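You operate a simulated robot arm through the tools that you are given. There is no shell and no other tool. Be economical: measure what you need, move in short steps, check, and stop when the job is done.

You are at the controls of a simulated robot arm. One attempt, no reset.

## Task
Clip the edging down on the cream panel with four spring clamps.
Fine: white over the red mark, yellow over the blue mark, pink over the green mark, orange over the black mark. The purple one stays on the lip.

The check looks at the end state, three seconds after you hand in, the way a careful person would. Anything else that was tipped, shoved, dropped, spilled or broken makes it a failure.

## Robot
A 6-joint arm with a two-finger gripper on a trunk, on a base that drives. Base frame: it is fixed to the floor where the robot stands at the start and does not move with it; the origin is under the middle of the robot, x ahead of it, y to its left, z up; the surface under the hand at the start is at about z = 920. Units: mm, rad, N and s.
With the tool pointing down near the work surface it reaches from about 260 to 720 mm from the robot's upright axis, wherever it stands. Its first joint turns from -2.897 to 2.897 rad. Places, roughly: edging over the black mark [400, -200, 1000]; edging over the blue mark [400, 0, 1000]; edging over the green mark [400, -100, 1000]; edging over the red mark [400, 0, 1000]; purple spring clamp (5x3x12 cm) [500, 100, 1000]. Payload 1.57 kg.
The tool frame sits at the grasp point between the pads (the TCP): z along the fingers, y along the line on which they close. The tips reach 21 mm beyond it. Largest opening 70 mm; the body of the gripper starts 50 mm behind the TCP.
Orientation is that of the tool frame in the base frame, as [roll, pitch, yaw] about the fixed x, y, z axes, in that order (R = Rz(yaw) Ry(pitch) Rx(roll)). With the fingers straight down and closing along the base's y, the tool's x points along the base's -x, its y along +y and its z along -z.

## Interface
- The arm moves only by the tool drive_tool. Its argument "targets" is a list of rows, each an object (a shift or turn left out is 0, a gripper value left out holds the last) with "translation": the shift along the tool's x, y, z in units of 100 mm (1.0 is 100 mm), a list of three; "rotation": the turn, a rotation vector about the tool's x, y, z in units of 180 degrees (1.0 is 180 degrees), a list of three; "fingers": the finger opening in mm, from 0 to 70. In form: [{"translation": [tx, ty, tz], "rotation": [ax, ay, az], "fingers": fingers}, ...]. A call has 1 to 8 rows; each row is the pose to reach, as a shift and turn from the pose commanded when the call began, along the tool's axes at that moment. A call with a number of a shift or a turn outside -1 to 1 is refused whole. Each row takes 0.2 s and may step no farther than 50 mm and 0.15 rad from the row before; otherwise, or with a gripper value out of range, the whole call is refused. A pose out of reach is approached as far as the arm can. The call stops where the force on the tool passes 40 N (or 10 N more than at its start, if that is more) or the arm is blocked; 0.2 s more then pass. Each finger halts on what it meets, pressing with about 20 N; the grip force reading is that of the motor and also rises with nothing between the fingers. The clock runs only during rows and for 0.2 s after the last one: add rows that repeat a pose to give the fingers time. The reply holds the time, the measured pose of the TCP, the force on the tool along the base axes, the opening and the grip force, in the units named above and with some noise, with the torque about the TCP (base axes, N m) and any sound that the robot's microphone picked up, and new pictures: "views" is both (left out), scene, wrist or none.
- Cameras (640 x 400 px; columns grow to the right, rows downward): "scene" is now at [21.5, 115.6, 1503.9]; the picture's right is [-0.42, -0.91, 0.00], its down [-0.49, 0.23, -0.84] and it looks along [0.76, -0.36, -0.54] (base axes); focal length 266 px, centre (320, 200). "wrist" rides on the gripper at [79, 4, -81] in the tool frame; the picture's right is [-0.05, 1.00, 0.00], its down [-0.67, -0.04, -0.74] and it looks along [-0.74, -0.04, 0.67] (tool axes); focal length 256 px, centre (320, 200). There is no depth. A picture from a camera that has moved, and an enlarged one, comes with that camera's place and axes in the base frame and with its lens.
- steer(legs): drives the robot by 1 to 6 legs, each [ahead, left, turn to the left] in mm, mm and rad, along the robot's own axes; the way and the turn of a leg run together, so that a leg with both is an arc; at most 1500 mm and 3.142 rad a leg. The arm and the cameras ride along, it lands a little off, and it stops where it bumps. It gives what a move gives, and a new picture of the scene camera.
- pan_tilt(pan, tilt): turns the head with the scene camera to pan (to the left, within 2.705 rad either way) and tilt (down, from -0.506 to 1.204), counted from straight ahead of the robot. It gives what a move gives, and a new picture of the scene camera.
- inspect(camera, box): a new picture of the part [left, top, right, bottom] of that camera's present view, enlarged. It takes no simulated time.
- hand_in(): hands the job in; it is judged then, once.

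Work in short steps. Places have to be worked out from the pictures, the camera data and where the tool is seen: move nearer, look again, correct. Check each grasp and each placing, and mend what went wrong. You have 120 turns and 260 pictures in all, those below and enlarged ones among them. Open the gripper and draw the arm clear of the work before you hand the job in, unless the task says otherwise; then end with one line.

The tools are called as name(argument=value, ...) on one line, values as JSON. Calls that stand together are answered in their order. drive_tool: Moves the arm, as the interface text tells. Its arguments: {"type":"object","properties":{"targets":{"type":"array","items":{"type":"object","properties":{"translation":{"type":"array","items":{"type":"number"}},"rotation":{"type":"array","items":{"type":"number"}},"fingers":{"type":"number"}}}},"views":{"type":"string","enum":["both","scene","wrist","none"]}},"required":["targets"]} The other tools are called the same way: steer (legs) drives the base; pan_tilt (pan, tilt) turns the head that bears the scene camera; inspect (camera, box) takes an enlarged picture of a part of a camera's view; hand_in () hands the job in.

At the start:

```text
t: 0.0
tcp_pos: [303.4, -208.1, 1301.3]
tcp_rot: [-3.141, -0.001, -3.141]
contact_force: [0.1, 0.0, -0.4]
wrist_torque: [0.01, -0.02, 0.02]
grip_width: 70.1
grasp_force: 0.0
robot x, y, heading: [-1.6, 1.8, -0.007]
head pan, tilt: [-0.438, 0.574]
```

scene: 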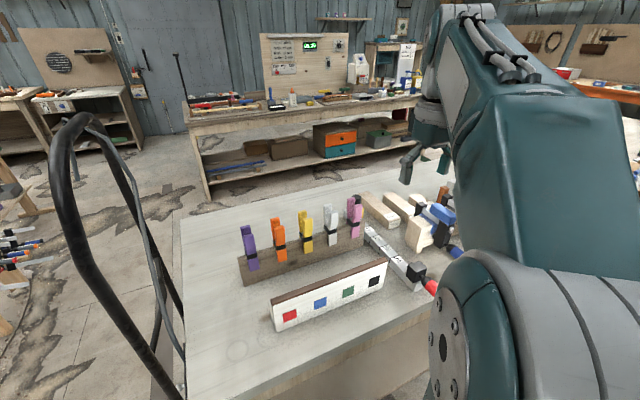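
wrist: 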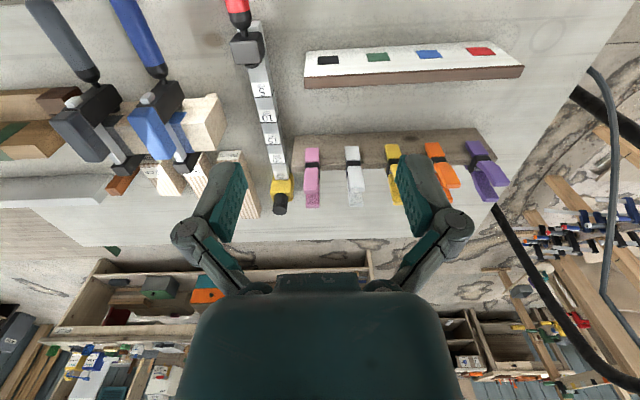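

The pictures show five clamps on a wooden lip, with the cream panel nearer the robot. I'll enlarge both for measurement.

inspect(camera="scene", box=[220, 180, 420, 340])

inspect(camera="wrist", box=[280, 20, 540, 220])

```text
2.50 times, centred on (320, 260) of scene
camera zoom: at [21.5, 115.6, 1503.9], right [-0.42, -0.91, 0.0], down [-0.49, 0.23, -0.84], along [0.76, -0.36, -0.54], focal length 664 px, centre (320, 50)
```

zoom: 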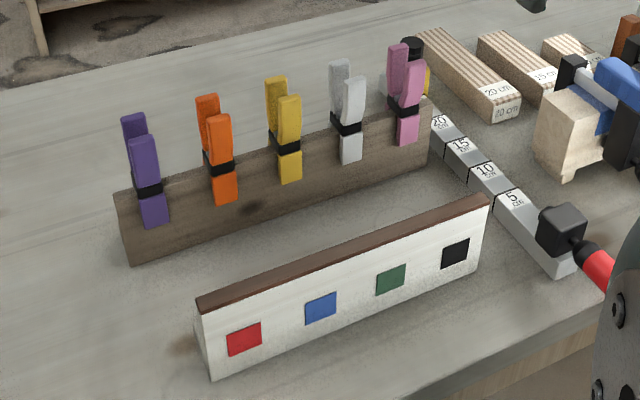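

```text
2.00 times, centred on (410, 120) of wrist
camera zoom: at [224.8, -203.7, 1380.3], right [0.05, 1.0, 0.0], down [0.67, -0.04, 0.74], along [0.74, -0.04, -0.67], focal length 512 px, centre (140, 360)
```

zoom: 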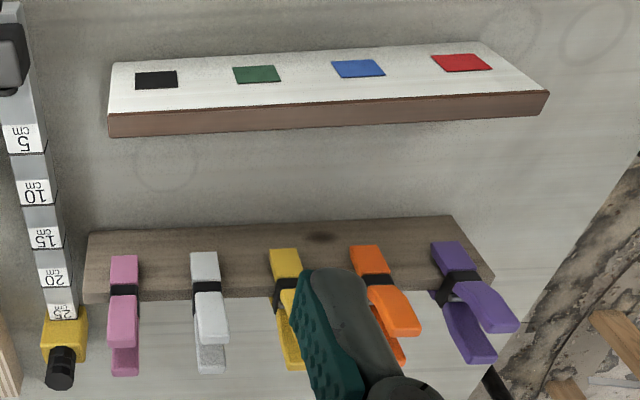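

Triangulating from the two views: the panel's top edge runs along y from about 56 to -232, at x≈368-383 and z≈1027. The lip is parallel to it at x≈528 with its top at z≈1025. I'll turn the tool 90° so that it closes across the boards.

drive_tool(targets=[{"rotation": [0, 0, 0.047]}, {"rotation": [0, 0, 0.094]}, {"rotation": [0, 0, 0.141]}, {"rotation": [0, 0, 0.188]}, {"rotation": [0, 0, 0.235]}, {"rotation": [0, 0, 0.282]}, {"rotation": [0, 0, 0.329]}, {"rotation": [0, 0, 0.376]}], views="none")

drive_tool(targets=[{"rotation": [0, 0, 0.047]}, {"rotation": [0, 0, 0.094]}, {"rotation": [0, 0, 0.124]}], views="both")

```text
t: 1.8
tcp_pos: [303.1, -206.8, 1300.2]
tcp_rot: [-3.14, -0.001, 1.959]
contact_force: [0.3, 0.2, -0.3]
wrist_torque: [0.03, -0.02, 0.04]
grip_width: 70.2
grasp_force: 0.1
robot x, y, heading: [-1.5, 0.1, -0.006]
head pan, tilt: [-0.438, 0.574]
```

```text
t: 2.6
tcp_pos: [304.0, -207.6, 1301.1]
tcp_rot: [3.141, 0.0, 1.569]
contact_force: [0.0, 0.3, 0.0]
wrist_torque: [-0.02, -0.03, -0.02]
grip_width: 70.0
grasp_force: 0.0
robot x, y, heading: [-1.3, -3.4, 0.0]
head pan, tilt: [-0.438, 0.574]
camera scene: at [21.5, 115.6, 1503.9], right [-0.42, -0.91, 0.0], down [-0.49, 0.23, -0.84], along [0.76, -0.36, -0.54], focal length 266 px, centre (320, 200)
camera wrist: at [308.5, -128.3, 1380.4], right [1.0, -0.06, 0.0], down [-0.04, -0.67, 0.74], along [-0.04, -0.74, -0.67], focal length 256 px, centre (320, 200)
```

scene: 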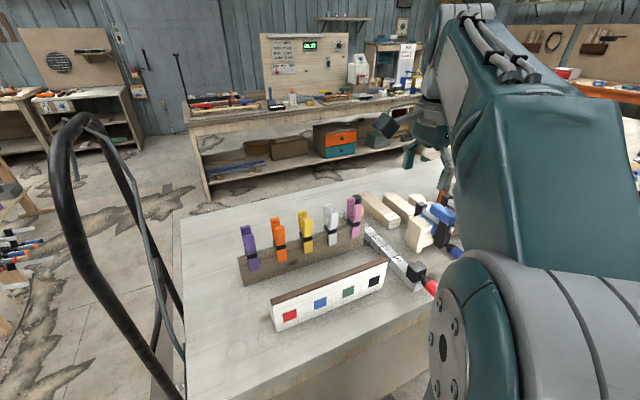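
wrist: 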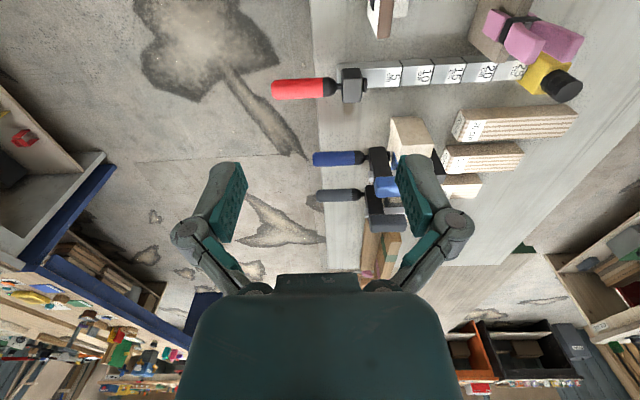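

The turn is good; tool x is now base +y and tool y is base +x. I estimate pink at about (528, -234). I'll move high above it.

drive_tool(targets=[{"translation": [-0.1, 0.4, 0]}, {"translation": [-0.2, 0.8, 0]}, {"translation": [-0.26, 1.0, 0]}], views="none")

drive_tool(targets=[{"translation": [0, 0.4, 0]}, {"translation": [0, 0.8, 0.2]}, {"translation": [0, 1.0, 0.5]}, {"translation": [0, 1.0, 0.7]}], views="none")

drive_tool(targets=[{"translation": [0, 0.24, 0]}, {"translation": [0, 0.24, 0]}], views="both")

```text
t: 3.4
tcp_pos: [403.3, -232.9, 1301.3]
tcp_rot: [-3.139, -0.002, 1.57]
contact_force: [-0.5, 0.6, -0.5]
wrist_torque: [-0.01, -0.02, 0.02]
grip_width: 70.1
grasp_force: 0.0
robot x, y, heading: [-2.5, 3.4, -0.003]
head pan, tilt: [-0.438, 0.574]
```

```text
t: 4.4
tcp_pos: [505.1, -235.7, 1230.5]
tcp_rot: [-3.141, -0.002, 1.57]
contact_force: [0.6, 0.6, -0.3]
wrist_torque: [0.01, -0.02, -0.01]
grip_width: 69.9
grasp_force: 0.0
robot x, y, heading: [-3.3, 1.0, -0.002]
head pan, tilt: [-0.438, 0.574]
```

```text
t: 5.0
tcp_pos: [528.5, -237.3, 1230.0]
tcp_rot: [-3.141, 0.0, 1.57]
contact_force: [0.3, 0.9, 0.4]
wrist_torque: [-0.02, -0.01, 0.0]
grip_width: 70.0
grasp_force: 0.0
robot x, y, heading: [-2.9, 0.9, 0.0]
head pan, tilt: [-0.438, 0.574]
camera scene: at [22.7, 115.0, 1504.0], right [-0.42, -0.91, 0.0], down [-0.49, 0.23, -0.84], along [0.76, -0.36, -0.54], focal length 266 px, centre (320, 200)
camera wrist: at [533.9, -156.6, 1309.5], right [1.0, -0.05, 0.0], down [-0.04, -0.67, 0.74], along [-0.04, -0.74, -0.67], focal length 256 px, centre (320, 200)
```

scene: 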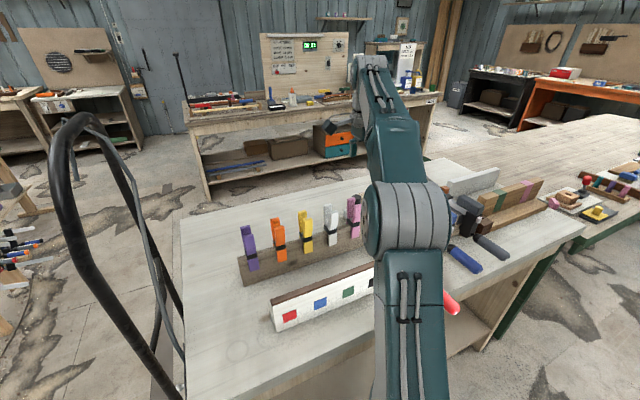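
wrist: 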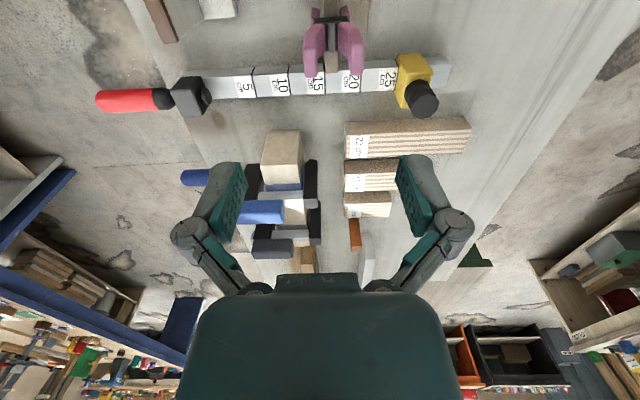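

The pink clamp is seen end-on with its handles spread across x. I'll enlarge it to measure.

inspect(camera="wrist", box=[260, 0, 420, 100])

inspect(camera="scene", box=[230, 180, 390, 280])

```text
4.00 times, centred on (340, 50) of wrist
camera zoom: at [533.9, -156.6, 1309.5], right [1.0, -0.05, 0.0], down [-0.04, -0.67, 0.74], along [-0.04, -0.74, -0.67], focal length 1024 px, centre (240, 800)
```

zoom: 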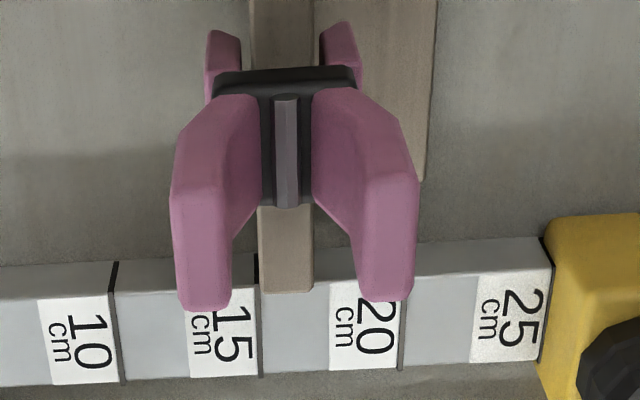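

```text
4.00 times, centred on (310, 230) of scene
camera zoom: at [22.7, 115.0, 1504.0], right [-0.42, -0.91, 0.0], down [-0.49, 0.23, -0.84], along [0.76, -0.36, -0.54], focal length 1062 px, centre (360, 80)
```

zoom: 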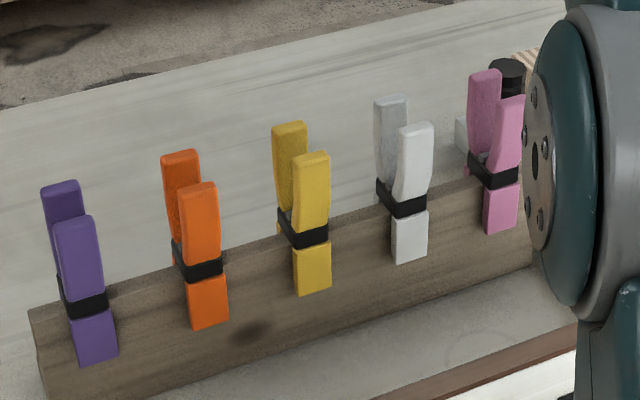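

The clamp's centre is about (540, -236) and its handle tops are near z≈1114. I'll centre over it and lower to just above the handles, then look.

drive_tool(targets=[{"translation": [0, 0.115, 0.3]}, {"translation": [0, 0.115, 0.7]}, {"translation": [0, 0.115, 0.85]}, {"translation": [0, 0.115, 0.85]}], views="wrist")

inspect(camera="wrist", box=[200, 60, 440, 220])

```text
t: 6.0
tcp_pos: [538.7, -235.2, 1145.5]
tcp_rot: [-3.141, 0.0, 1.572]
contact_force: [-0.4, 0.4, 0.5]
wrist_torque: [-0.01, -0.01, -0.02]
grip_width: 69.8
grasp_force: 0.2
robot x, y, heading: [-1.5, -0.4, -0.001]
head pan, tilt: [-0.438, 0.574]
camera wrist: at [543.7, -156.0, 1225.1], right [1.0, -0.05, 0.0], down [-0.03, -0.67, 0.74], along [-0.04, -0.74, -0.67], focal length 256 px, centre (320, 200)
```

wrist: 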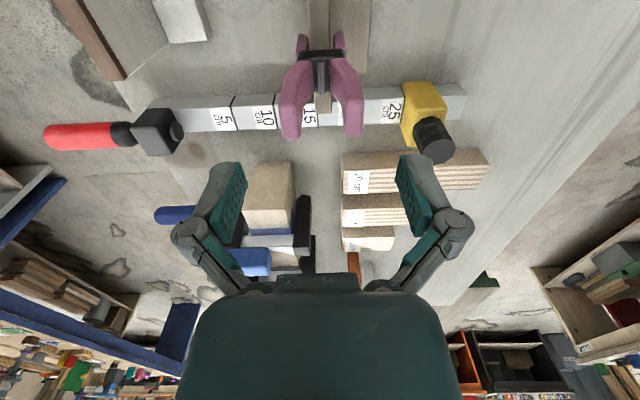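

```text
2.50 times, centred on (320, 140) of wrist
camera zoom: at [543.7, -156.0, 1225.1], right [1.0, -0.05, 0.0], down [-0.03, -0.67, 0.74], along [-0.04, -0.74, -0.67], focal length 640 px, centre (320, 350)
```

zoom: 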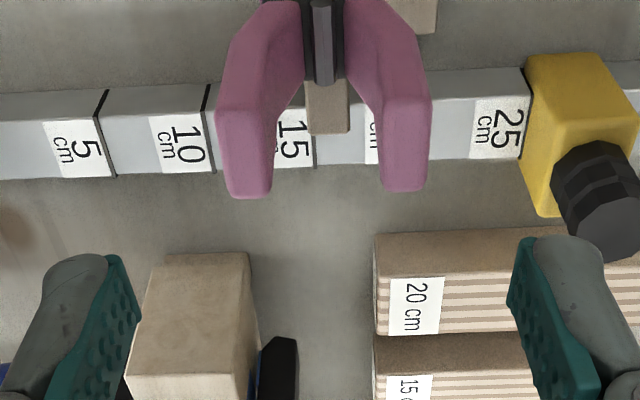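

The clamp is centred between the fingers to about 1 mm. I'll descend around the handles.

drive_tool(targets=[{"translation": [0, 0.01, 0.2]}, {"translation": [0, 0.01, 0.4]}, {"translation": [0, 0.01, 0.48]}, {"translation": [0, 0.01, 0.48]}], views="both")

inspect(camera="wrist", box=[160, 60, 480, 260])

```text
t: 7.0
tcp_pos: [540.2, -234.9, 1097.8]
tcp_rot: [-3.14, -0.001, 1.571]
contact_force: [-0.5, 1.2, -0.1]
wrist_torque: [0.01, -0.01, 0.03]
grip_width: 70.1
grasp_force: 0.1
robot x, y, heading: [-0.3, 0.7, -0.004]
head pan, tilt: [-0.438, 0.574]
camera scene: at [22.7, 115.1, 1504.0], right [-0.42, -0.91, 0.0], down [-0.49, 0.23, -0.84], along [0.76, -0.36, -0.54], focal length 266 px, centre (320, 200)
camera wrist: at [545.7, -156.0, 1178.4], right [1.0, -0.05, 0.0], down [-0.03, -0.67, 0.74], along [-0.04, -0.74, -0.67], focal length 256 px, centre (320, 200)
```

scene: 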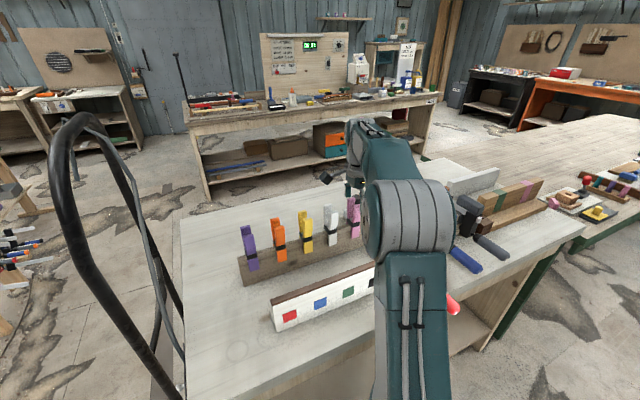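
wrist: 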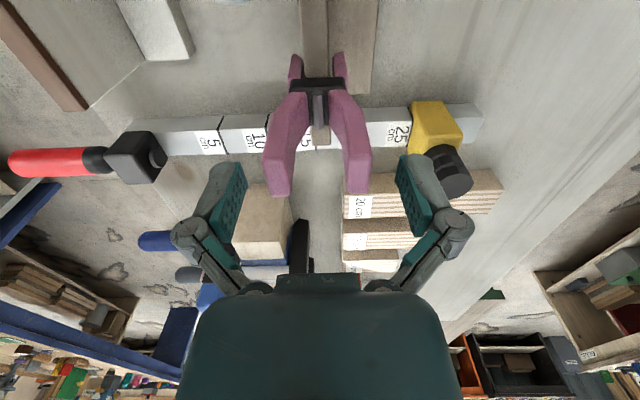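

```text
2.00 times, centred on (320, 160) of wrist
camera zoom: at [545.7, -156.0, 1178.4], right [1.0, -0.05, 0.0], down [-0.03, -0.67, 0.74], along [-0.04, -0.74, -0.67], focal length 512 px, centre (320, 280)
```

zoom: 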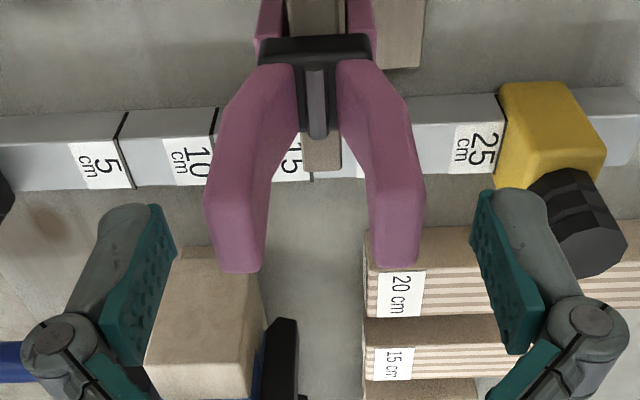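

Comparing the two heights puts the handle tops at z≈1091 and the clamp centre at y≈-237, so I'll go 15 mm lower and 2 mm toward -y. Then I'll squeeze gradually.

drive_tool(targets=[{"translation": [-0.02, 0, 0.15]}, {"translation": [-0.02, 0, 0.15]}, {"translation": [-0.02, 0, 0.15], "fingers": 45}, {"translation": [-0.02, 0, 0.15], "fingers": 38}, {"translation": [-0.02, 0, 0.15], "fingers": 32}, {"translation": [-0.02, 0, 0.15], "fingers": 32}], views="wrist")

inspect(camera="wrist", box=[160, 60, 480, 260])

```text
t: 8.4
tcp_pos: [542.1, -236.4, 1083.6]
tcp_rot: [3.141, 0.0, 1.57]
contact_force: [-1.2, 0.0, 7.1]
wrist_torque: [-0.03, 0.08, -0.02]
grip_width: 47.3
grasp_force: 20.1
robot x, y, heading: [2.3, -1.2, 0.0]
head pan, tilt: [-0.438, 0.574]
camera wrist: at [546.0, -157.8, 1163.5], right [1.0, -0.05, 0.0], down [-0.04, -0.67, 0.75], along [-0.04, -0.74, -0.67], focal length 256 px, centre (320, 200)
```

wrist: 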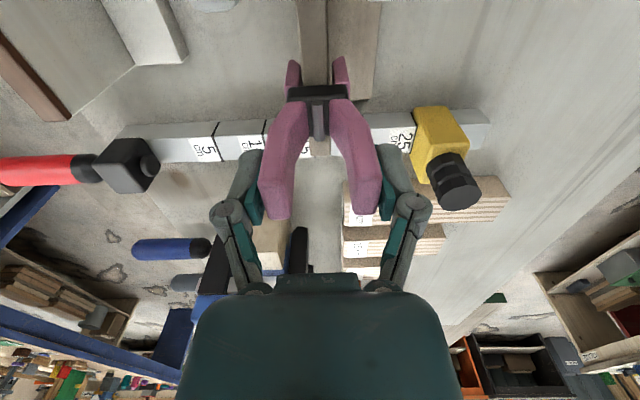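

```text
2.00 times, centred on (320, 160) of wrist
camera zoom: at [546.0, -157.8, 1163.5], right [1.0, -0.05, 0.0], down [-0.04, -0.67, 0.75], along [-0.04, -0.74, -0.67], focal length 512 px, centre (320, 280)
```

zoom: 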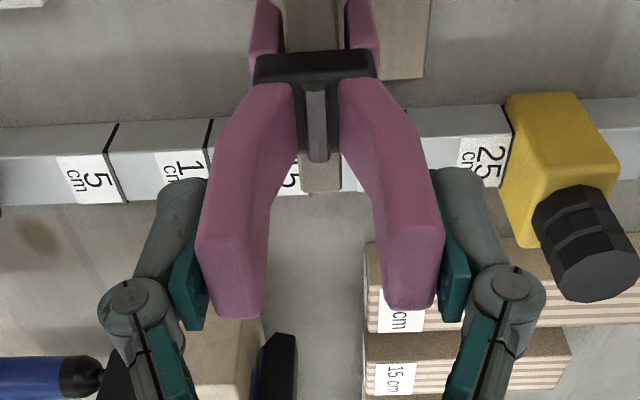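

The fingers meet the handles at 47 mm with 20 N and may have stalled there. I'll command fully closed for a while to see whether the handles yield.

drive_tool(targets=[{"fingers": 20}, {"fingers": 10}, {"fingers": 10}, {"fingers": 10}, {"fingers": 10}], views="none")

inspect(camera="wrist", box=[160, 60, 480, 260])

```text
t: 9.6
tcp_pos: [541.8, -236.1, 1083.0]
tcp_rot: [3.142, 0.0, 1.573]
contact_force: [0.6, -1.3, 10.4]
wrist_torque: [-0.02, -0.04, -0.01]
grip_width: 47.5
grasp_force: 19.7
robot x, y, heading: [1.7, -0.0, 0.001]
head pan, tilt: [-0.438, 0.574]
```

```text
2.00 times, centred on (320, 160) of wrist
camera zoom: at [545.9, -157.7, 1163.4], right [1.0, -0.05, 0.0], down [-0.04, -0.67, 0.74], along [-0.04, -0.74, -0.67], focal length 512 px, centre (320, 280)
```

zoom: 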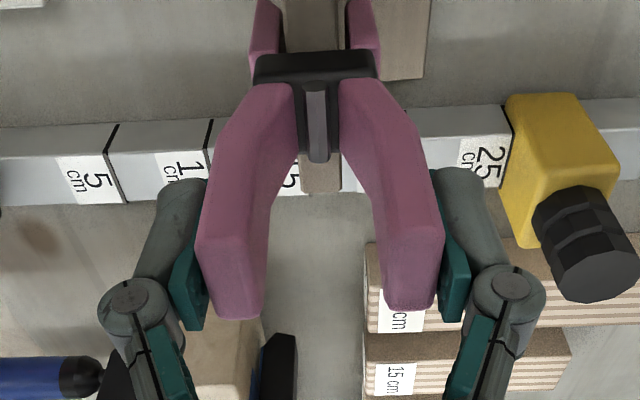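

The handles don't yield at this depth. I'll re-grip nearer the handle ends for more leverage.

drive_tool(targets=[{"fingers": 60}, {"fingers": 60}, {"translation": [0, -0.01, -0.13], "fingers": 60}, {"translation": [0, -0.01, -0.13], "fingers": 30}, {"translation": [0, -0.01, -0.13], "fingers": 10}, {"translation": [0, -0.01, -0.13], "fingers": 10}, {"translation": [0, -0.01, -0.13], "fingers": 10}], views="none")

inspect(camera="wrist", box=[160, 60, 480, 260])

```text
t: 11.2
tcp_pos: [540.2, -236.3, 1097.0]
tcp_rot: [-3.139, 0.001, 1.569]
contact_force: [1.0, -1.5, 11.4]
wrist_torque: [-0.03, 0.03, 0.0]
grip_width: 47.6
grasp_force: 19.9
robot x, y, heading: [-0.7, -1.3, -0.001]
head pan, tilt: [-0.438, 0.574]
```

```text
2.00 times, centred on (320, 160) of wrist
camera zoom: at [544.5, -157.5, 1175.9], right [1.0, -0.05, 0.0], down [-0.04, -0.67, 0.75], along [-0.04, -0.74, -0.67], focal length 512 px, centre (320, 280)
```

zoom: 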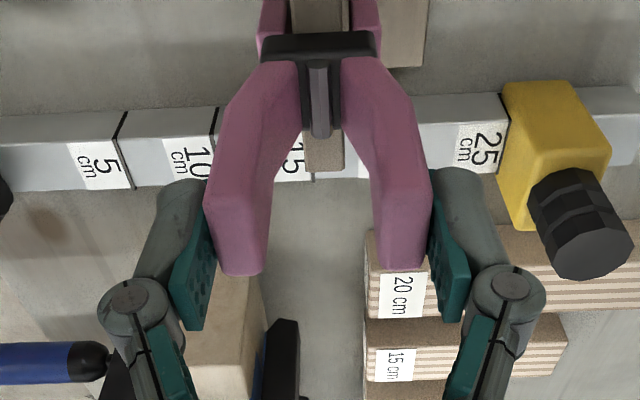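

The handles still hold at 47.6 mm against 20 N. I'll look closely at the jaws to see how they sit on the lip.

inspect(camera="wrist", box=[272, 36, 368, 96])

inspect(camera="scene", box=[310, 185, 374, 225])

```text
6.67 times, centred on (320, 66) of wrist
camera zoom: at [544.5, -157.5, 1175.9], right [1.0, -0.05, 0.0], down [-0.04, -0.67, 0.75], along [-0.04, -0.74, -0.67], focal length 1707 px, centre (320, 1093)
```

zoom: 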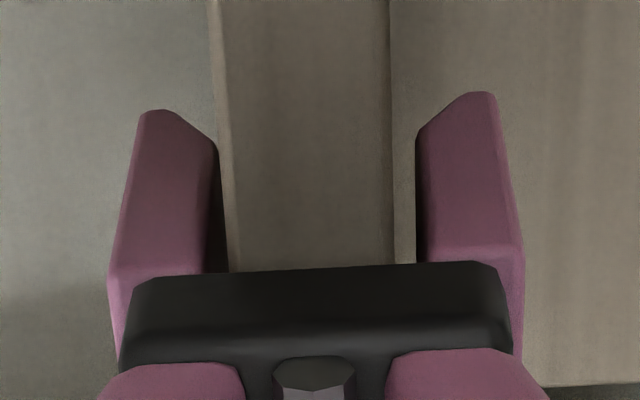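

```text
10.00 times, centred on (342, 205) of scene
camera zoom: at [22.0, 115.5, 1504.0], right [-0.42, -0.91, 0.0], down [-0.49, 0.23, -0.84], along [0.76, -0.36, -0.54], focal length 2656 px, centre (100, 150)
```

zoom: 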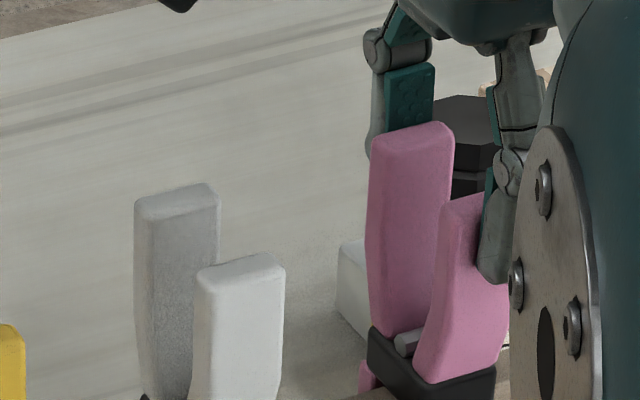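

The jaws straddle the lip and have bevelled tips, so this may be a push-on or pull-off clip. With the handles squeezed, I'll lift a few millimetres and watch the force.

drive_tool(targets=[{"translation": [0, 0, -0.03]}, {"translation": [0, 0, -0.06]}], views="wrist")

inspect(camera="scene", box=[310, 185, 374, 225])

```text
t: 11.8
tcp_pos: [539.0, -236.7, 1102.0]
tcp_rot: [-3.138, -0.001, 1.571]
contact_force: [0.2, 0.8, -1.7]
wrist_torque: [0.02, 0.02, 0.0]
grip_width: 47.4
grasp_force: 20.0
robot x, y, heading: [2.1, -0.8, -0.005]
head pan, tilt: [-0.438, 0.574]
camera wrist: at [544.6, -157.1, 1180.9], right [1.0, -0.05, 0.0], down [-0.03, -0.67, 0.74], along [-0.04, -0.74, -0.67], focal length 256 px, centre (320, 200)
```

wrist: 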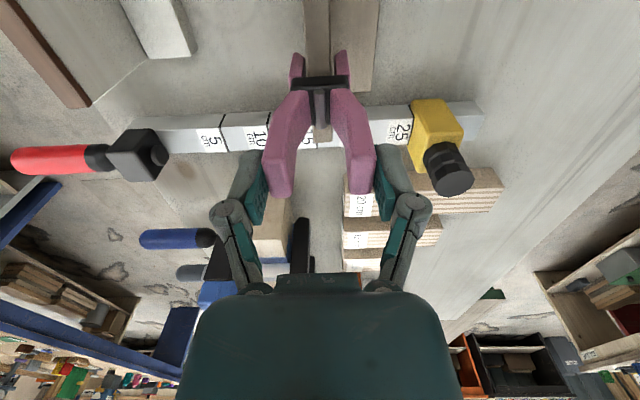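

```text
10.00 times, centred on (342, 205) of scene
camera zoom: at [22.7, 115.0, 1504.0], right [-0.42, -0.91, 0.0], down [-0.49, 0.23, -0.84], along [0.76, -0.36, -0.54], focal length 2656 px, centre (100, 150)
```

zoom: 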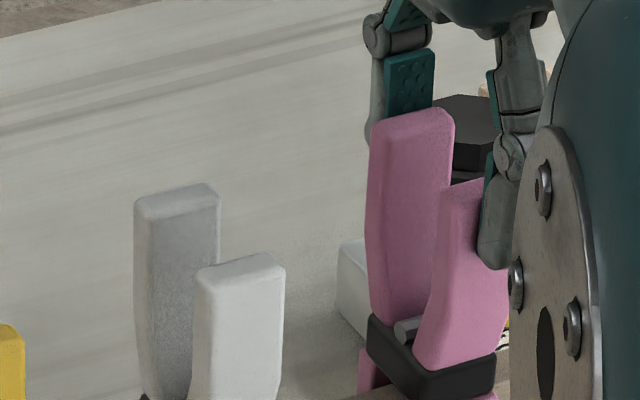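

The clamp rose with almost no force, so squeezing from 50 to 47 mm does open it. I'll lift on and out.

drive_tool(targets=[{"translation": [0, 0, -0.1]}, {"translation": [0, 0, -0.3]}, {"translation": [0, 0, -0.6]}, {"translation": [0, 0, -0.9]}, {"translation": [0, 0, -0.9]}], views="both")

inspect(camera="wrist", box=[240, 20, 400, 120])

inspect(camera="scene", box=[230, 150, 390, 250])

```text
t: 13.0
tcp_pos: [539.9, -234.9, 1191.5]
tcp_rot: [-3.14, 0.001, 1.57]
contact_force: [-0.3, -0.5, -0.2]
wrist_torque: [-0.01, 0.01, -0.01]
grip_width: 47.2
grasp_force: 20.1
robot x, y, heading: [-2.6, 1.9, 0.004]
head pan, tilt: [-0.438, 0.574]
camera scene: at [22.8, 115.1, 1504.0], right [-0.42, -0.91, 0.0], down [-0.49, 0.23, -0.84], along [0.76, -0.36, -0.54], focal length 266 px, centre (320, 200)
camera wrist: at [544.2, -156.7, 1270.8], right [1.0, -0.05, 0.0], down [-0.03, -0.67, 0.74], along [-0.04, -0.74, -0.67], focal length 256 px, centre (320, 200)
```

scene: 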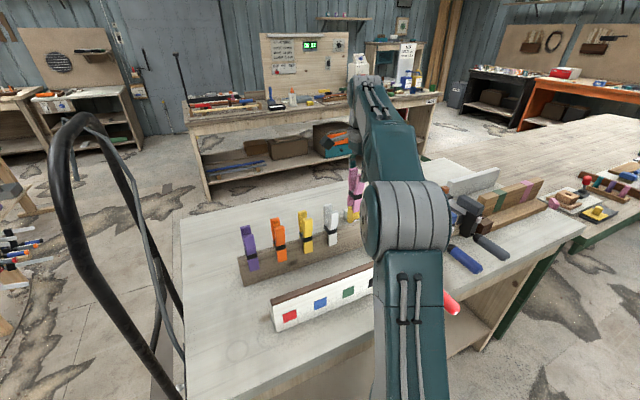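
wrist: 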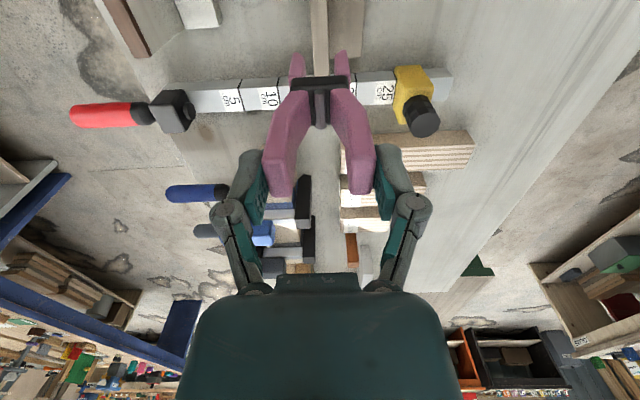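

```text
4.00 times, centred on (320, 70) of wrist
camera zoom: at [544.2, -156.7, 1270.8], right [1.0, -0.05, 0.0], down [-0.03, -0.67, 0.74], along [-0.04, -0.74, -0.67], focal length 1024 px, centre (320, 720)
```

zoom: 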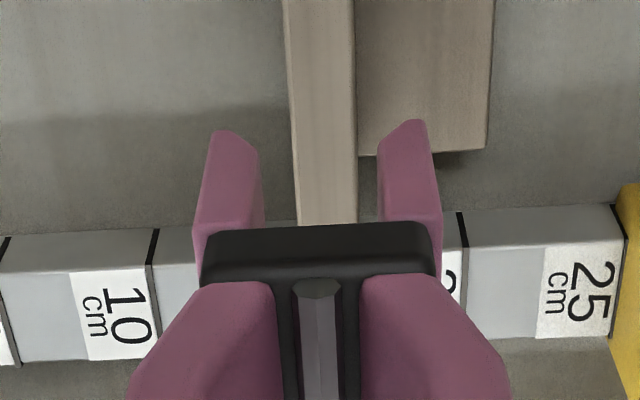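

```text
4.00 times, centred on (310, 200) of scene
camera zoom: at [22.8, 115.1, 1504.0], right [-0.42, -0.91, 0.0], down [-0.49, 0.23, -0.84], along [0.76, -0.36, -0.54], focal length 1062 px, centre (360, 200)
```

zoom: 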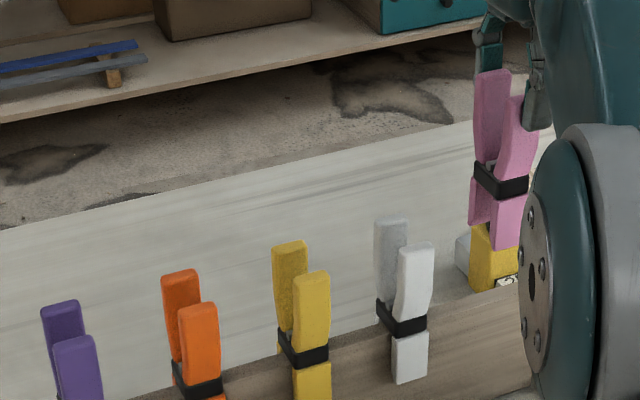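

The pink clamp is held with its jaws open about 23 mm. I'll raise it and carry it over the green mark area, about (375, -127), for a look.

drive_tool(targets=[{"translation": [0, 0, -0.45]}, {"translation": [0.1, -0.4, -0.6]}, {"translation": [0.3, -0.8, -0.6]}, {"translation": [0.6, -1.0, -0.6]}], views="none")

drive_tool(targets=[{"translation": [0.2, -0.4, 0]}, {"translation": [0.48, -0.65, 0]}, {"translation": [0.48, -0.65, 0.2]}, {"translation": [0.48, -0.65, 0.2]}], views="both")

inspect(camera="wrist", box=[200, 0, 440, 150])

```text
t: 14.0
tcp_pos: [439.4, -176.2, 1250.5]
tcp_rot: [-3.141, 0.002, 1.572]
contact_force: [0.8, 0.0, -0.7]
wrist_torque: [-0.01, 0.04, 0.02]
grip_width: 47.5
grasp_force: 20.1
robot x, y, heading: [1.4, 1.0, -0.006]
head pan, tilt: [-0.438, 0.574]
```

```text
t: 15.0
tcp_pos: [376.9, -127.7, 1232.1]
tcp_rot: [3.14, 0.0, 1.572]
contact_force: [-0.6, -0.6, -1.4]
wrist_torque: [-0.02, 0.02, 0.04]
grip_width: 47.4
grasp_force: 20.0
robot x, y, heading: [-2.7, 1.7, -0.001]
head pan, tilt: [-0.438, 0.574]
camera scene: at [21.8, 115.1, 1503.9], right [-0.42, -0.91, 0.0], down [-0.49, 0.23, -0.84], along [0.76, -0.36, -0.54], focal length 266 px, centre (320, 200)
camera wrist: at [380.9, -48.8, 1311.6], right [1.0, -0.05, 0.0], down [-0.04, -0.67, 0.74], along [-0.04, -0.74, -0.67], focal length 256 px, centre (320, 200)
```

scene: 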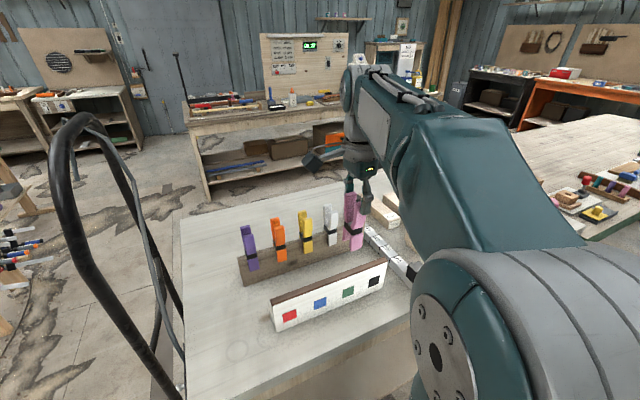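
wrist: 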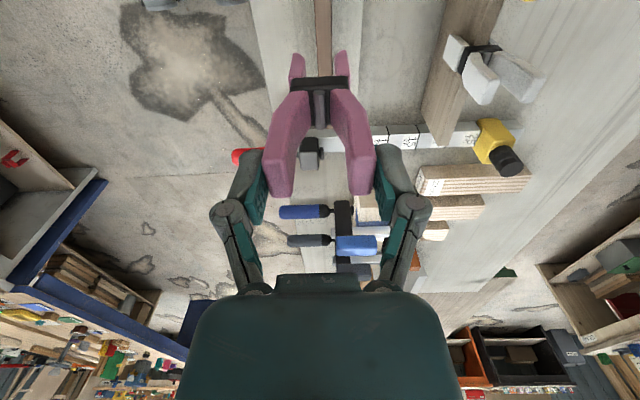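

```text
2.67 times, centred on (320, 75) of wrist
camera zoom: at [380.9, -48.8, 1311.6], right [1.0, -0.05, 0.0], down [-0.04, -0.67, 0.74], along [-0.04, -0.74, -0.67], focal length 683 px, centre (320, 533)
```

zoom: 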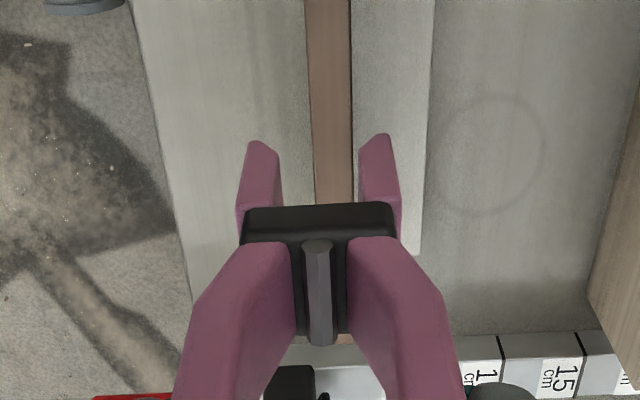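

The edging centre shows about 3.5 mm farther in +x than the tool. My combined mark estimates are red y≈24, blue -51, green -126 and black -201. I'll align to (380.4, -125.5) and lower to just above the edging.

drive_tool(targets=[{"translation": [0.02, 0.035, 0.3]}, {"translation": [0.02, 0.035, 0.6]}, {"translation": [0.02, 0.035, 0.7]}, {"translation": [0.02, 0.035, 0.7]}], views="scene")

inspect(camera="wrist", box=[240, 20, 400, 120])

inspect(camera="scene", box=[250, 220, 410, 340])

```text
t: 16.0
tcp_pos: [379.8, -127.4, 1161.9]
tcp_rot: [-3.14, 0.001, 1.571]
contact_force: [-0.1, 0.4, -1.9]
wrist_torque: [0.02, -0.02, 0.04]
grip_width: 47.4
grasp_force: 20.1
robot x, y, heading: [-0.3, 2.9, -0.001]
head pan, tilt: [-0.438, 0.574]
camera scene: at [21.8, 116.0, 1503.9], right [-0.42, -0.91, 0.0], down [-0.49, 0.23, -0.84], along [0.76, -0.36, -0.54], focal length 266 px, centre (320, 200)
```

scene: 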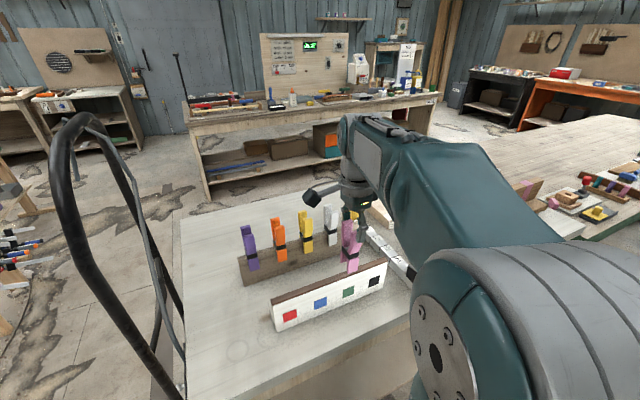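

```text
4.00 times, centred on (320, 70) of wrist
camera zoom: at [384.3, -47.5, 1241.6], right [1.0, -0.05, 0.0], down [-0.04, -0.67, 0.75], along [-0.04, -0.74, -0.67], focal length 1024 px, centre (320, 720)
```

zoom: 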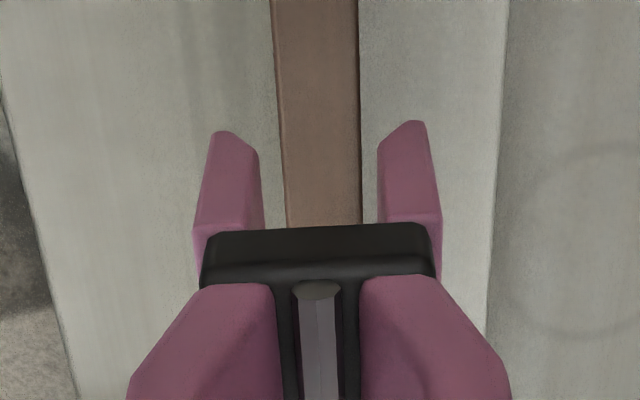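

```text
3.33 times, centred on (330, 280) of scene
camera zoom: at [21.8, 116.0, 1503.9], right [-0.42, -0.91, 0.0], down [-0.49, 0.23, -0.84], along [0.76, -0.36, -0.54], focal length 885 px, centre (287, -67)
```

zoom: 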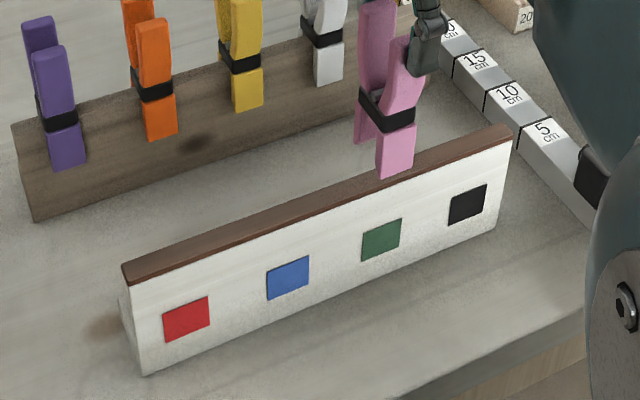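

The edging is centred between the jaws (to about 1 mm) and y matches green. I'll lower so the jaws straddle it.

drive_tool(targets=[{"translation": [0.01, 0, 0.2]}, {"translation": [0.01, 0, 0.35]}, {"translation": [0.01, 0, 0.45]}, {"translation": [0.01, 0, 0.52]}, {"translation": [0.01, 0, 0.52]}], views="none")

inspect(camera="scene", box=[250, 220, 410, 340])

inspect(camera="wrist", box=[240, 20, 400, 120])

```text
t: 17.2
tcp_pos: [378.5, -125.2, 1110.2]
tcp_rot: [-3.139, 0.001, 1.57]
contact_force: [0.7, -0.3, -1.4]
wrist_torque: [-0.01, -0.01, -0.03]
grip_width: 47.3
grasp_force: 20.0
robot x, y, heading: [-1.7, -0.3, 0.003]
head pan, tilt: [-0.438, 0.574]
```

```text
3.33 times, centred on (330, 280) of scene
camera zoom: at [21.8, 115.9, 1503.9], right [-0.42, -0.91, 0.0], down [-0.49, 0.23, -0.84], along [0.76, -0.36, -0.54], focal length 885 px, centre (287, -67)
```

zoom: 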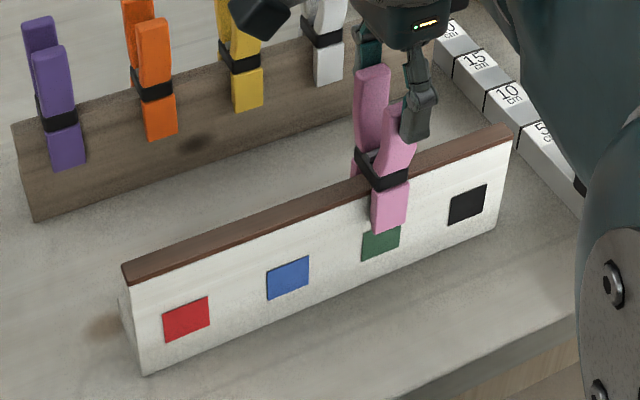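

```text
4.00 times, centred on (320, 70) of wrist
camera zoom: at [382.5, -45.7, 1188.5], right [1.0, -0.05, 0.0], down [-0.03, -0.67, 0.74], along [-0.04, -0.74, -0.67], focal length 1024 px, centre (320, 720)
```

zoom: 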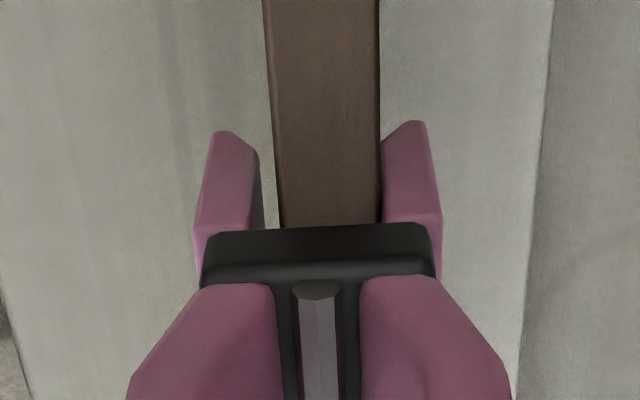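

The jaws straddle the edging, but it sits about 2.5 mm toward +x of the jaw centre. I'll nudge +2.5 mm and lower 6 mm more, to match the depth on the lip.

drive_tool(targets=[{"translation": [0, 0.025, 0]}, {"translation": [0, 0.025, 0.03]}, {"translation": [0, 0.025, 0.06]}, {"translation": [0, 0.025, 0.06]}], views="none")

inspect(camera="wrist", box=[240, 20, 400, 120])

```text
t: 18.2
tcp_pos: [380.3, -126.0, 1103.2]
tcp_rot: [3.141, -0.001, 1.57]
contact_force: [-0.8, -0.5, -1.0]
wrist_torque: [-0.02, -0.01, -0.01]
grip_width: 47.5
grasp_force: 19.9
robot x, y, heading: [-3.0, -1.5, -0.003]
head pan, tilt: [-0.438, 0.574]
```

```text
4.00 times, centred on (320, 70) of wrist
camera zoom: at [384.9, -45.9, 1182.8], right [1.0, -0.05, 0.0], down [-0.04, -0.67, 0.75], along [-0.04, -0.74, -0.67], focal length 1024 px, centre (320, 720)
```

zoom: 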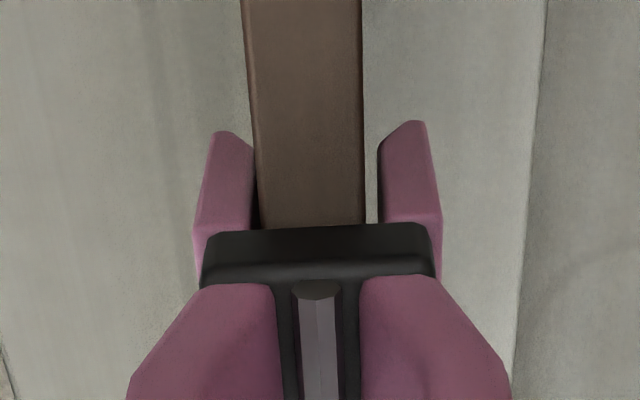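

It is centred, so I'll release slowly.

drive_tool(targets=[{"fingers": 50}, {"fingers": 53}, {"fingers": 58}, {"fingers": 64}, {"fingers": 70}, {"fingers": 70}], views="wrist")

inspect(camera="scene", box=[250, 200, 410, 340])

```text
t: 19.6
tcp_pos: [380.9, -124.5, 1103.3]
tcp_rot: [3.141, 0.0, 1.571]
contact_force: [0.7, 0.1, 0.7]
wrist_torque: [0.03, 0.0, 0.02]
grip_width: 69.8
grasp_force: 0.0
robot x, y, heading: [1.0, 0.6, 0.001]
head pan, tilt: [-0.438, 0.574]
camera wrist: at [384.9, -45.9, 1182.9], right [1.0, -0.05, 0.0], down [-0.04, -0.67, 0.75], along [-0.04, -0.74, -0.67], focal length 256 px, centre (320, 200)
```

wrist: 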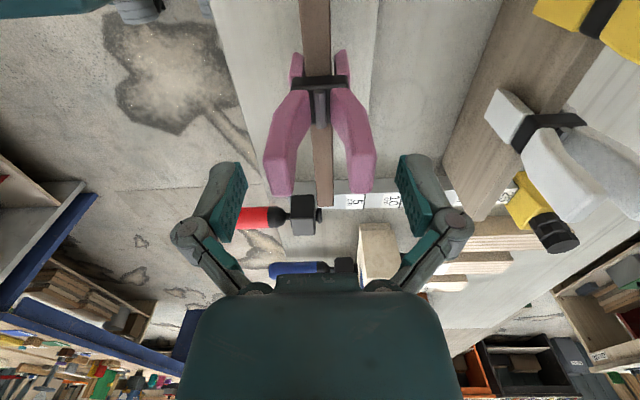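

```text
2.86 times, centred on (330, 270) of scene
camera zoom: at [21.8, 115.9, 1503.9], right [-0.42, -0.91, 0.0], down [-0.49, 0.23, -0.84], along [0.76, -0.36, -0.54], focal length 759 px, centre (291, 0)
```

zoom: 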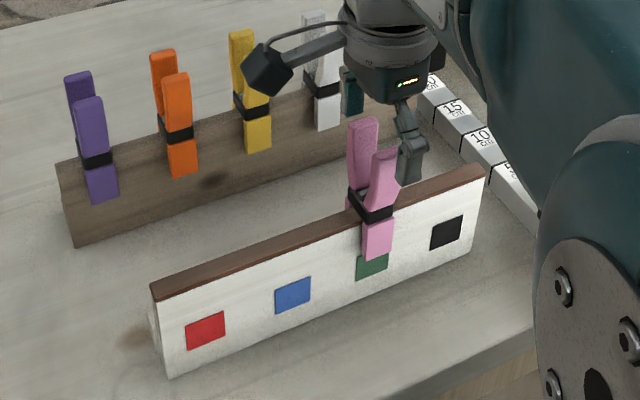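

Pink sits over green with the same depth it had on the lip. I'll rise clear and go to the white clamp, estimated at about (540, -158).

drive_tool(targets=[{"translation": [0, 0, -0.3]}, {"translation": [0, 0, -0.7]}, {"translation": [0, 0.2, -0.95]}, {"translation": [-0.1, 0.6, -0.95]}, {"translation": [-0.2, 1.0, -0.95]}], views="none")

drive_tool(targets=[{"translation": [-0.1, 0.3, 0]}, {"translation": [-0.14, 0.6, 0]}, {"translation": [-0.14, 0.6, 0.4]}, {"translation": [-0.14, 0.6, 0.5]}, {"translation": [-0.14, 0.6, 0.5]}], views="none")

inspect(camera="wrist", box=[160, 0, 480, 200])

inspect(camera="scene", box=[230, 180, 410, 340])

```text
t: 20.8
tcp_pos: [480.1, -147.7, 1198.8]
tcp_rot: [-3.142, -0.001, 1.573]
contact_force: [-0.4, 0.0, 0.4]
wrist_torque: [-0.02, -0.02, 0.02]
grip_width: 69.8
grasp_force: 0.0
robot x, y, heading: [-0.1, -0.7, 0.003]
head pan, tilt: [-0.438, 0.574]
```

```text
t: 22.0
tcp_pos: [540.6, -157.8, 1146.0]
tcp_rot: [3.14, 0.0, 1.573]
contact_force: [-0.7, 0.1, -0.5]
wrist_torque: [-0.02, -0.01, -0.01]
grip_width: 70.1
grasp_force: 0.1
robot x, y, heading: [-0.2, 1.2, 0.002]
head pan, tilt: [-0.438, 0.574]
```

```text
2.00 times, centred on (320, 100) of wrist
camera zoom: at [545.3, -78.8, 1226.9], right [1.0, -0.05, 0.0], down [-0.04, -0.67, 0.74], along [-0.04, -0.74, -0.67], focal length 512 px, centre (320, 400)
```

zoom: 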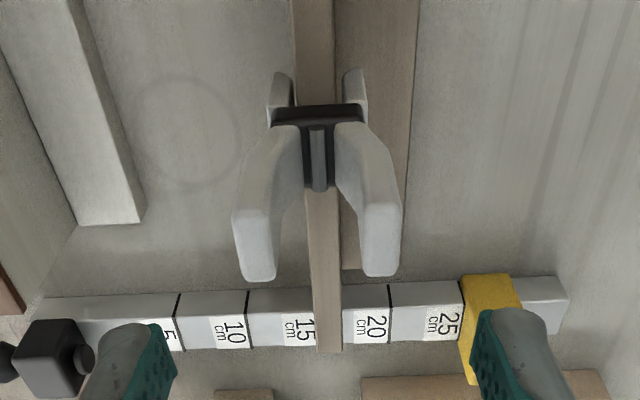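

```text
2.50 times, centred on (320, 260) of scene
camera zoom: at [22.7, 115.6, 1503.9], right [-0.42, -0.91, 0.0], down [-0.49, 0.23, -0.84], along [0.76, -0.36, -0.54], focal length 664 px, centre (320, 50)
```

zoom: 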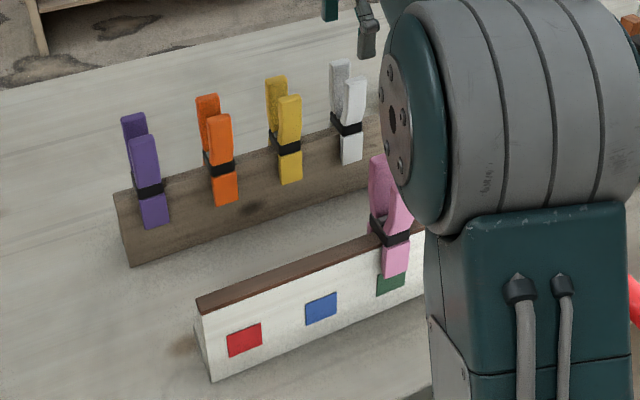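

White's centre is about y≈-162 and it is centred in x. I'll shift -3.5 mm in y, descend and squeeze as before.

drive_tool(targets=[{"translation": [-0.035, 0, 0.1]}, {"translation": [-0.035, 0, 0.35]}, {"translation": [-0.035, 0, 0.5]}, {"translation": [-0.035, 0, 0.5], "fingers": 50}, {"translation": [-0.035, 0, 0.5], "fingers": 35}, {"translation": [-0.035, 0, 0.5], "fingers": 20}, {"translation": [-0.035, 0, 0.5], "fingers": 10}, {"translation": [-0.035, 0, 0.5], "fingers": 10}], views="none")

inspect(camera="wrist", box=[160, 20, 480, 220])

```text
t: 23.8
tcp_pos: [539.3, -159.4, 1097.5]
tcp_rot: [-3.14, -0.001, 1.571]
contact_force: [-0.8, -0.9, 3.1]
wrist_torque: [0.04, 0.04, 0.03]
grip_width: 47.4
grasp_force: 19.9
robot x, y, heading: [1.6, -3.8, -0.0]
head pan, tilt: [-0.438, 0.574]
```

```text
2.00 times, centred on (320, 120) of wrist
camera zoom: at [544.9, -81.4, 1177.8], right [1.0, -0.05, 0.0], down [-0.04, -0.67, 0.75], along [-0.04, -0.74, -0.67], focal length 512 px, centre (320, 360)
```

zoom: 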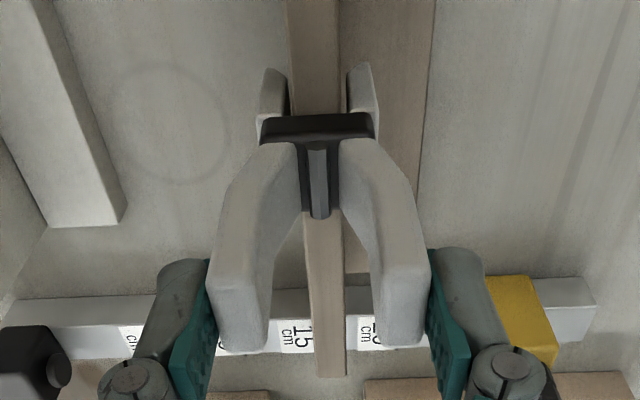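

Same squeeze reading as pink. I'll lift white out and up.

drive_tool(targets=[{"translation": [0, 0, -0.05]}, {"translation": [0, 0, -0.15]}, {"translation": [0, 0, -0.4]}, {"translation": [0, 0, -0.8]}, {"translation": [0, 0, -1.0]}], views="none")

drive_tool(targets=[{"translation": [0, 0, -0.45]}, {"translation": [0.1, -0.4, -0.55]}, {"translation": [0.4, -0.8, -0.55]}, {"translation": [0.8, -1.0, -0.55]}, {"translation": [1.0, -1.0, -0.55]}], views="both")

```text
t: 25.0
tcp_pos: [541.9, -162.0, 1197.6]
tcp_rot: [-3.139, -0.001, 1.571]
contact_force: [0.3, 0.3, -1.7]
wrist_torque: [-0.01, -0.02, -0.01]
grip_width: 47.5
grasp_force: 20.1
robot x, y, heading: [0.2, 4.4, -0.001]
head pan, tilt: [-0.438, 0.574]
```

```text
t: 26.2
tcp_pos: [441.1, -59.9, 1252.6]
tcp_rot: [-3.141, 0.004, 1.571]
contact_force: [0.0, -0.4, -0.3]
wrist_torque: [-0.01, 0.01, -0.02]
grip_width: 47.4
grasp_force: 19.7
robot x, y, heading: [-0.7, -3.3, 0.004]
head pan, tilt: [-0.438, 0.574]
camera scene: at [22.0, 116.8, 1503.8], right [-0.42, -0.91, 0.0], down [-0.49, 0.23, -0.84], along [0.76, -0.36, -0.54], focal length 266 px, centre (320, 200)
camera wrist: at [446.3, 19.6, 1332.5], right [1.0, -0.05, 0.0], down [-0.04, -0.67, 0.75], along [-0.04, -0.74, -0.67], focal length 256 px, centre (320, 200)
```

scene: 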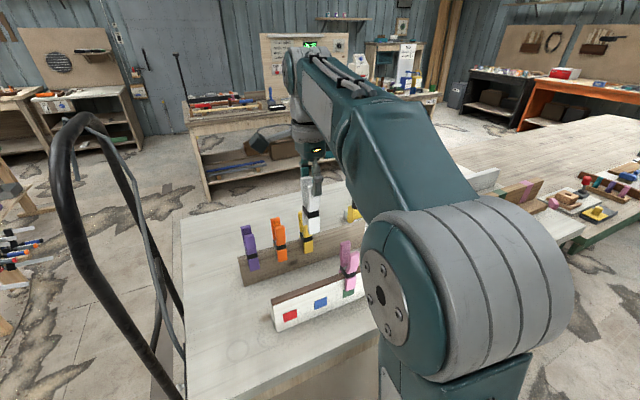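
wrist: 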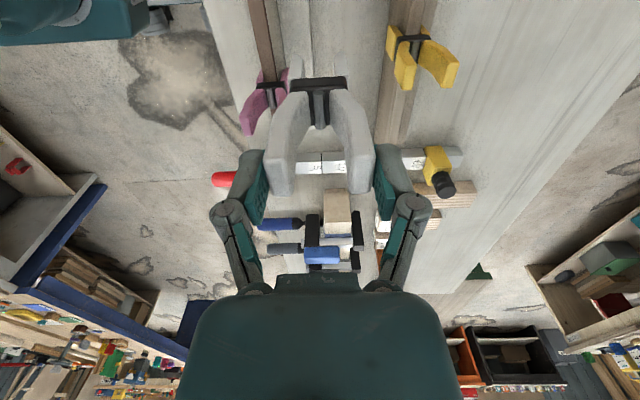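

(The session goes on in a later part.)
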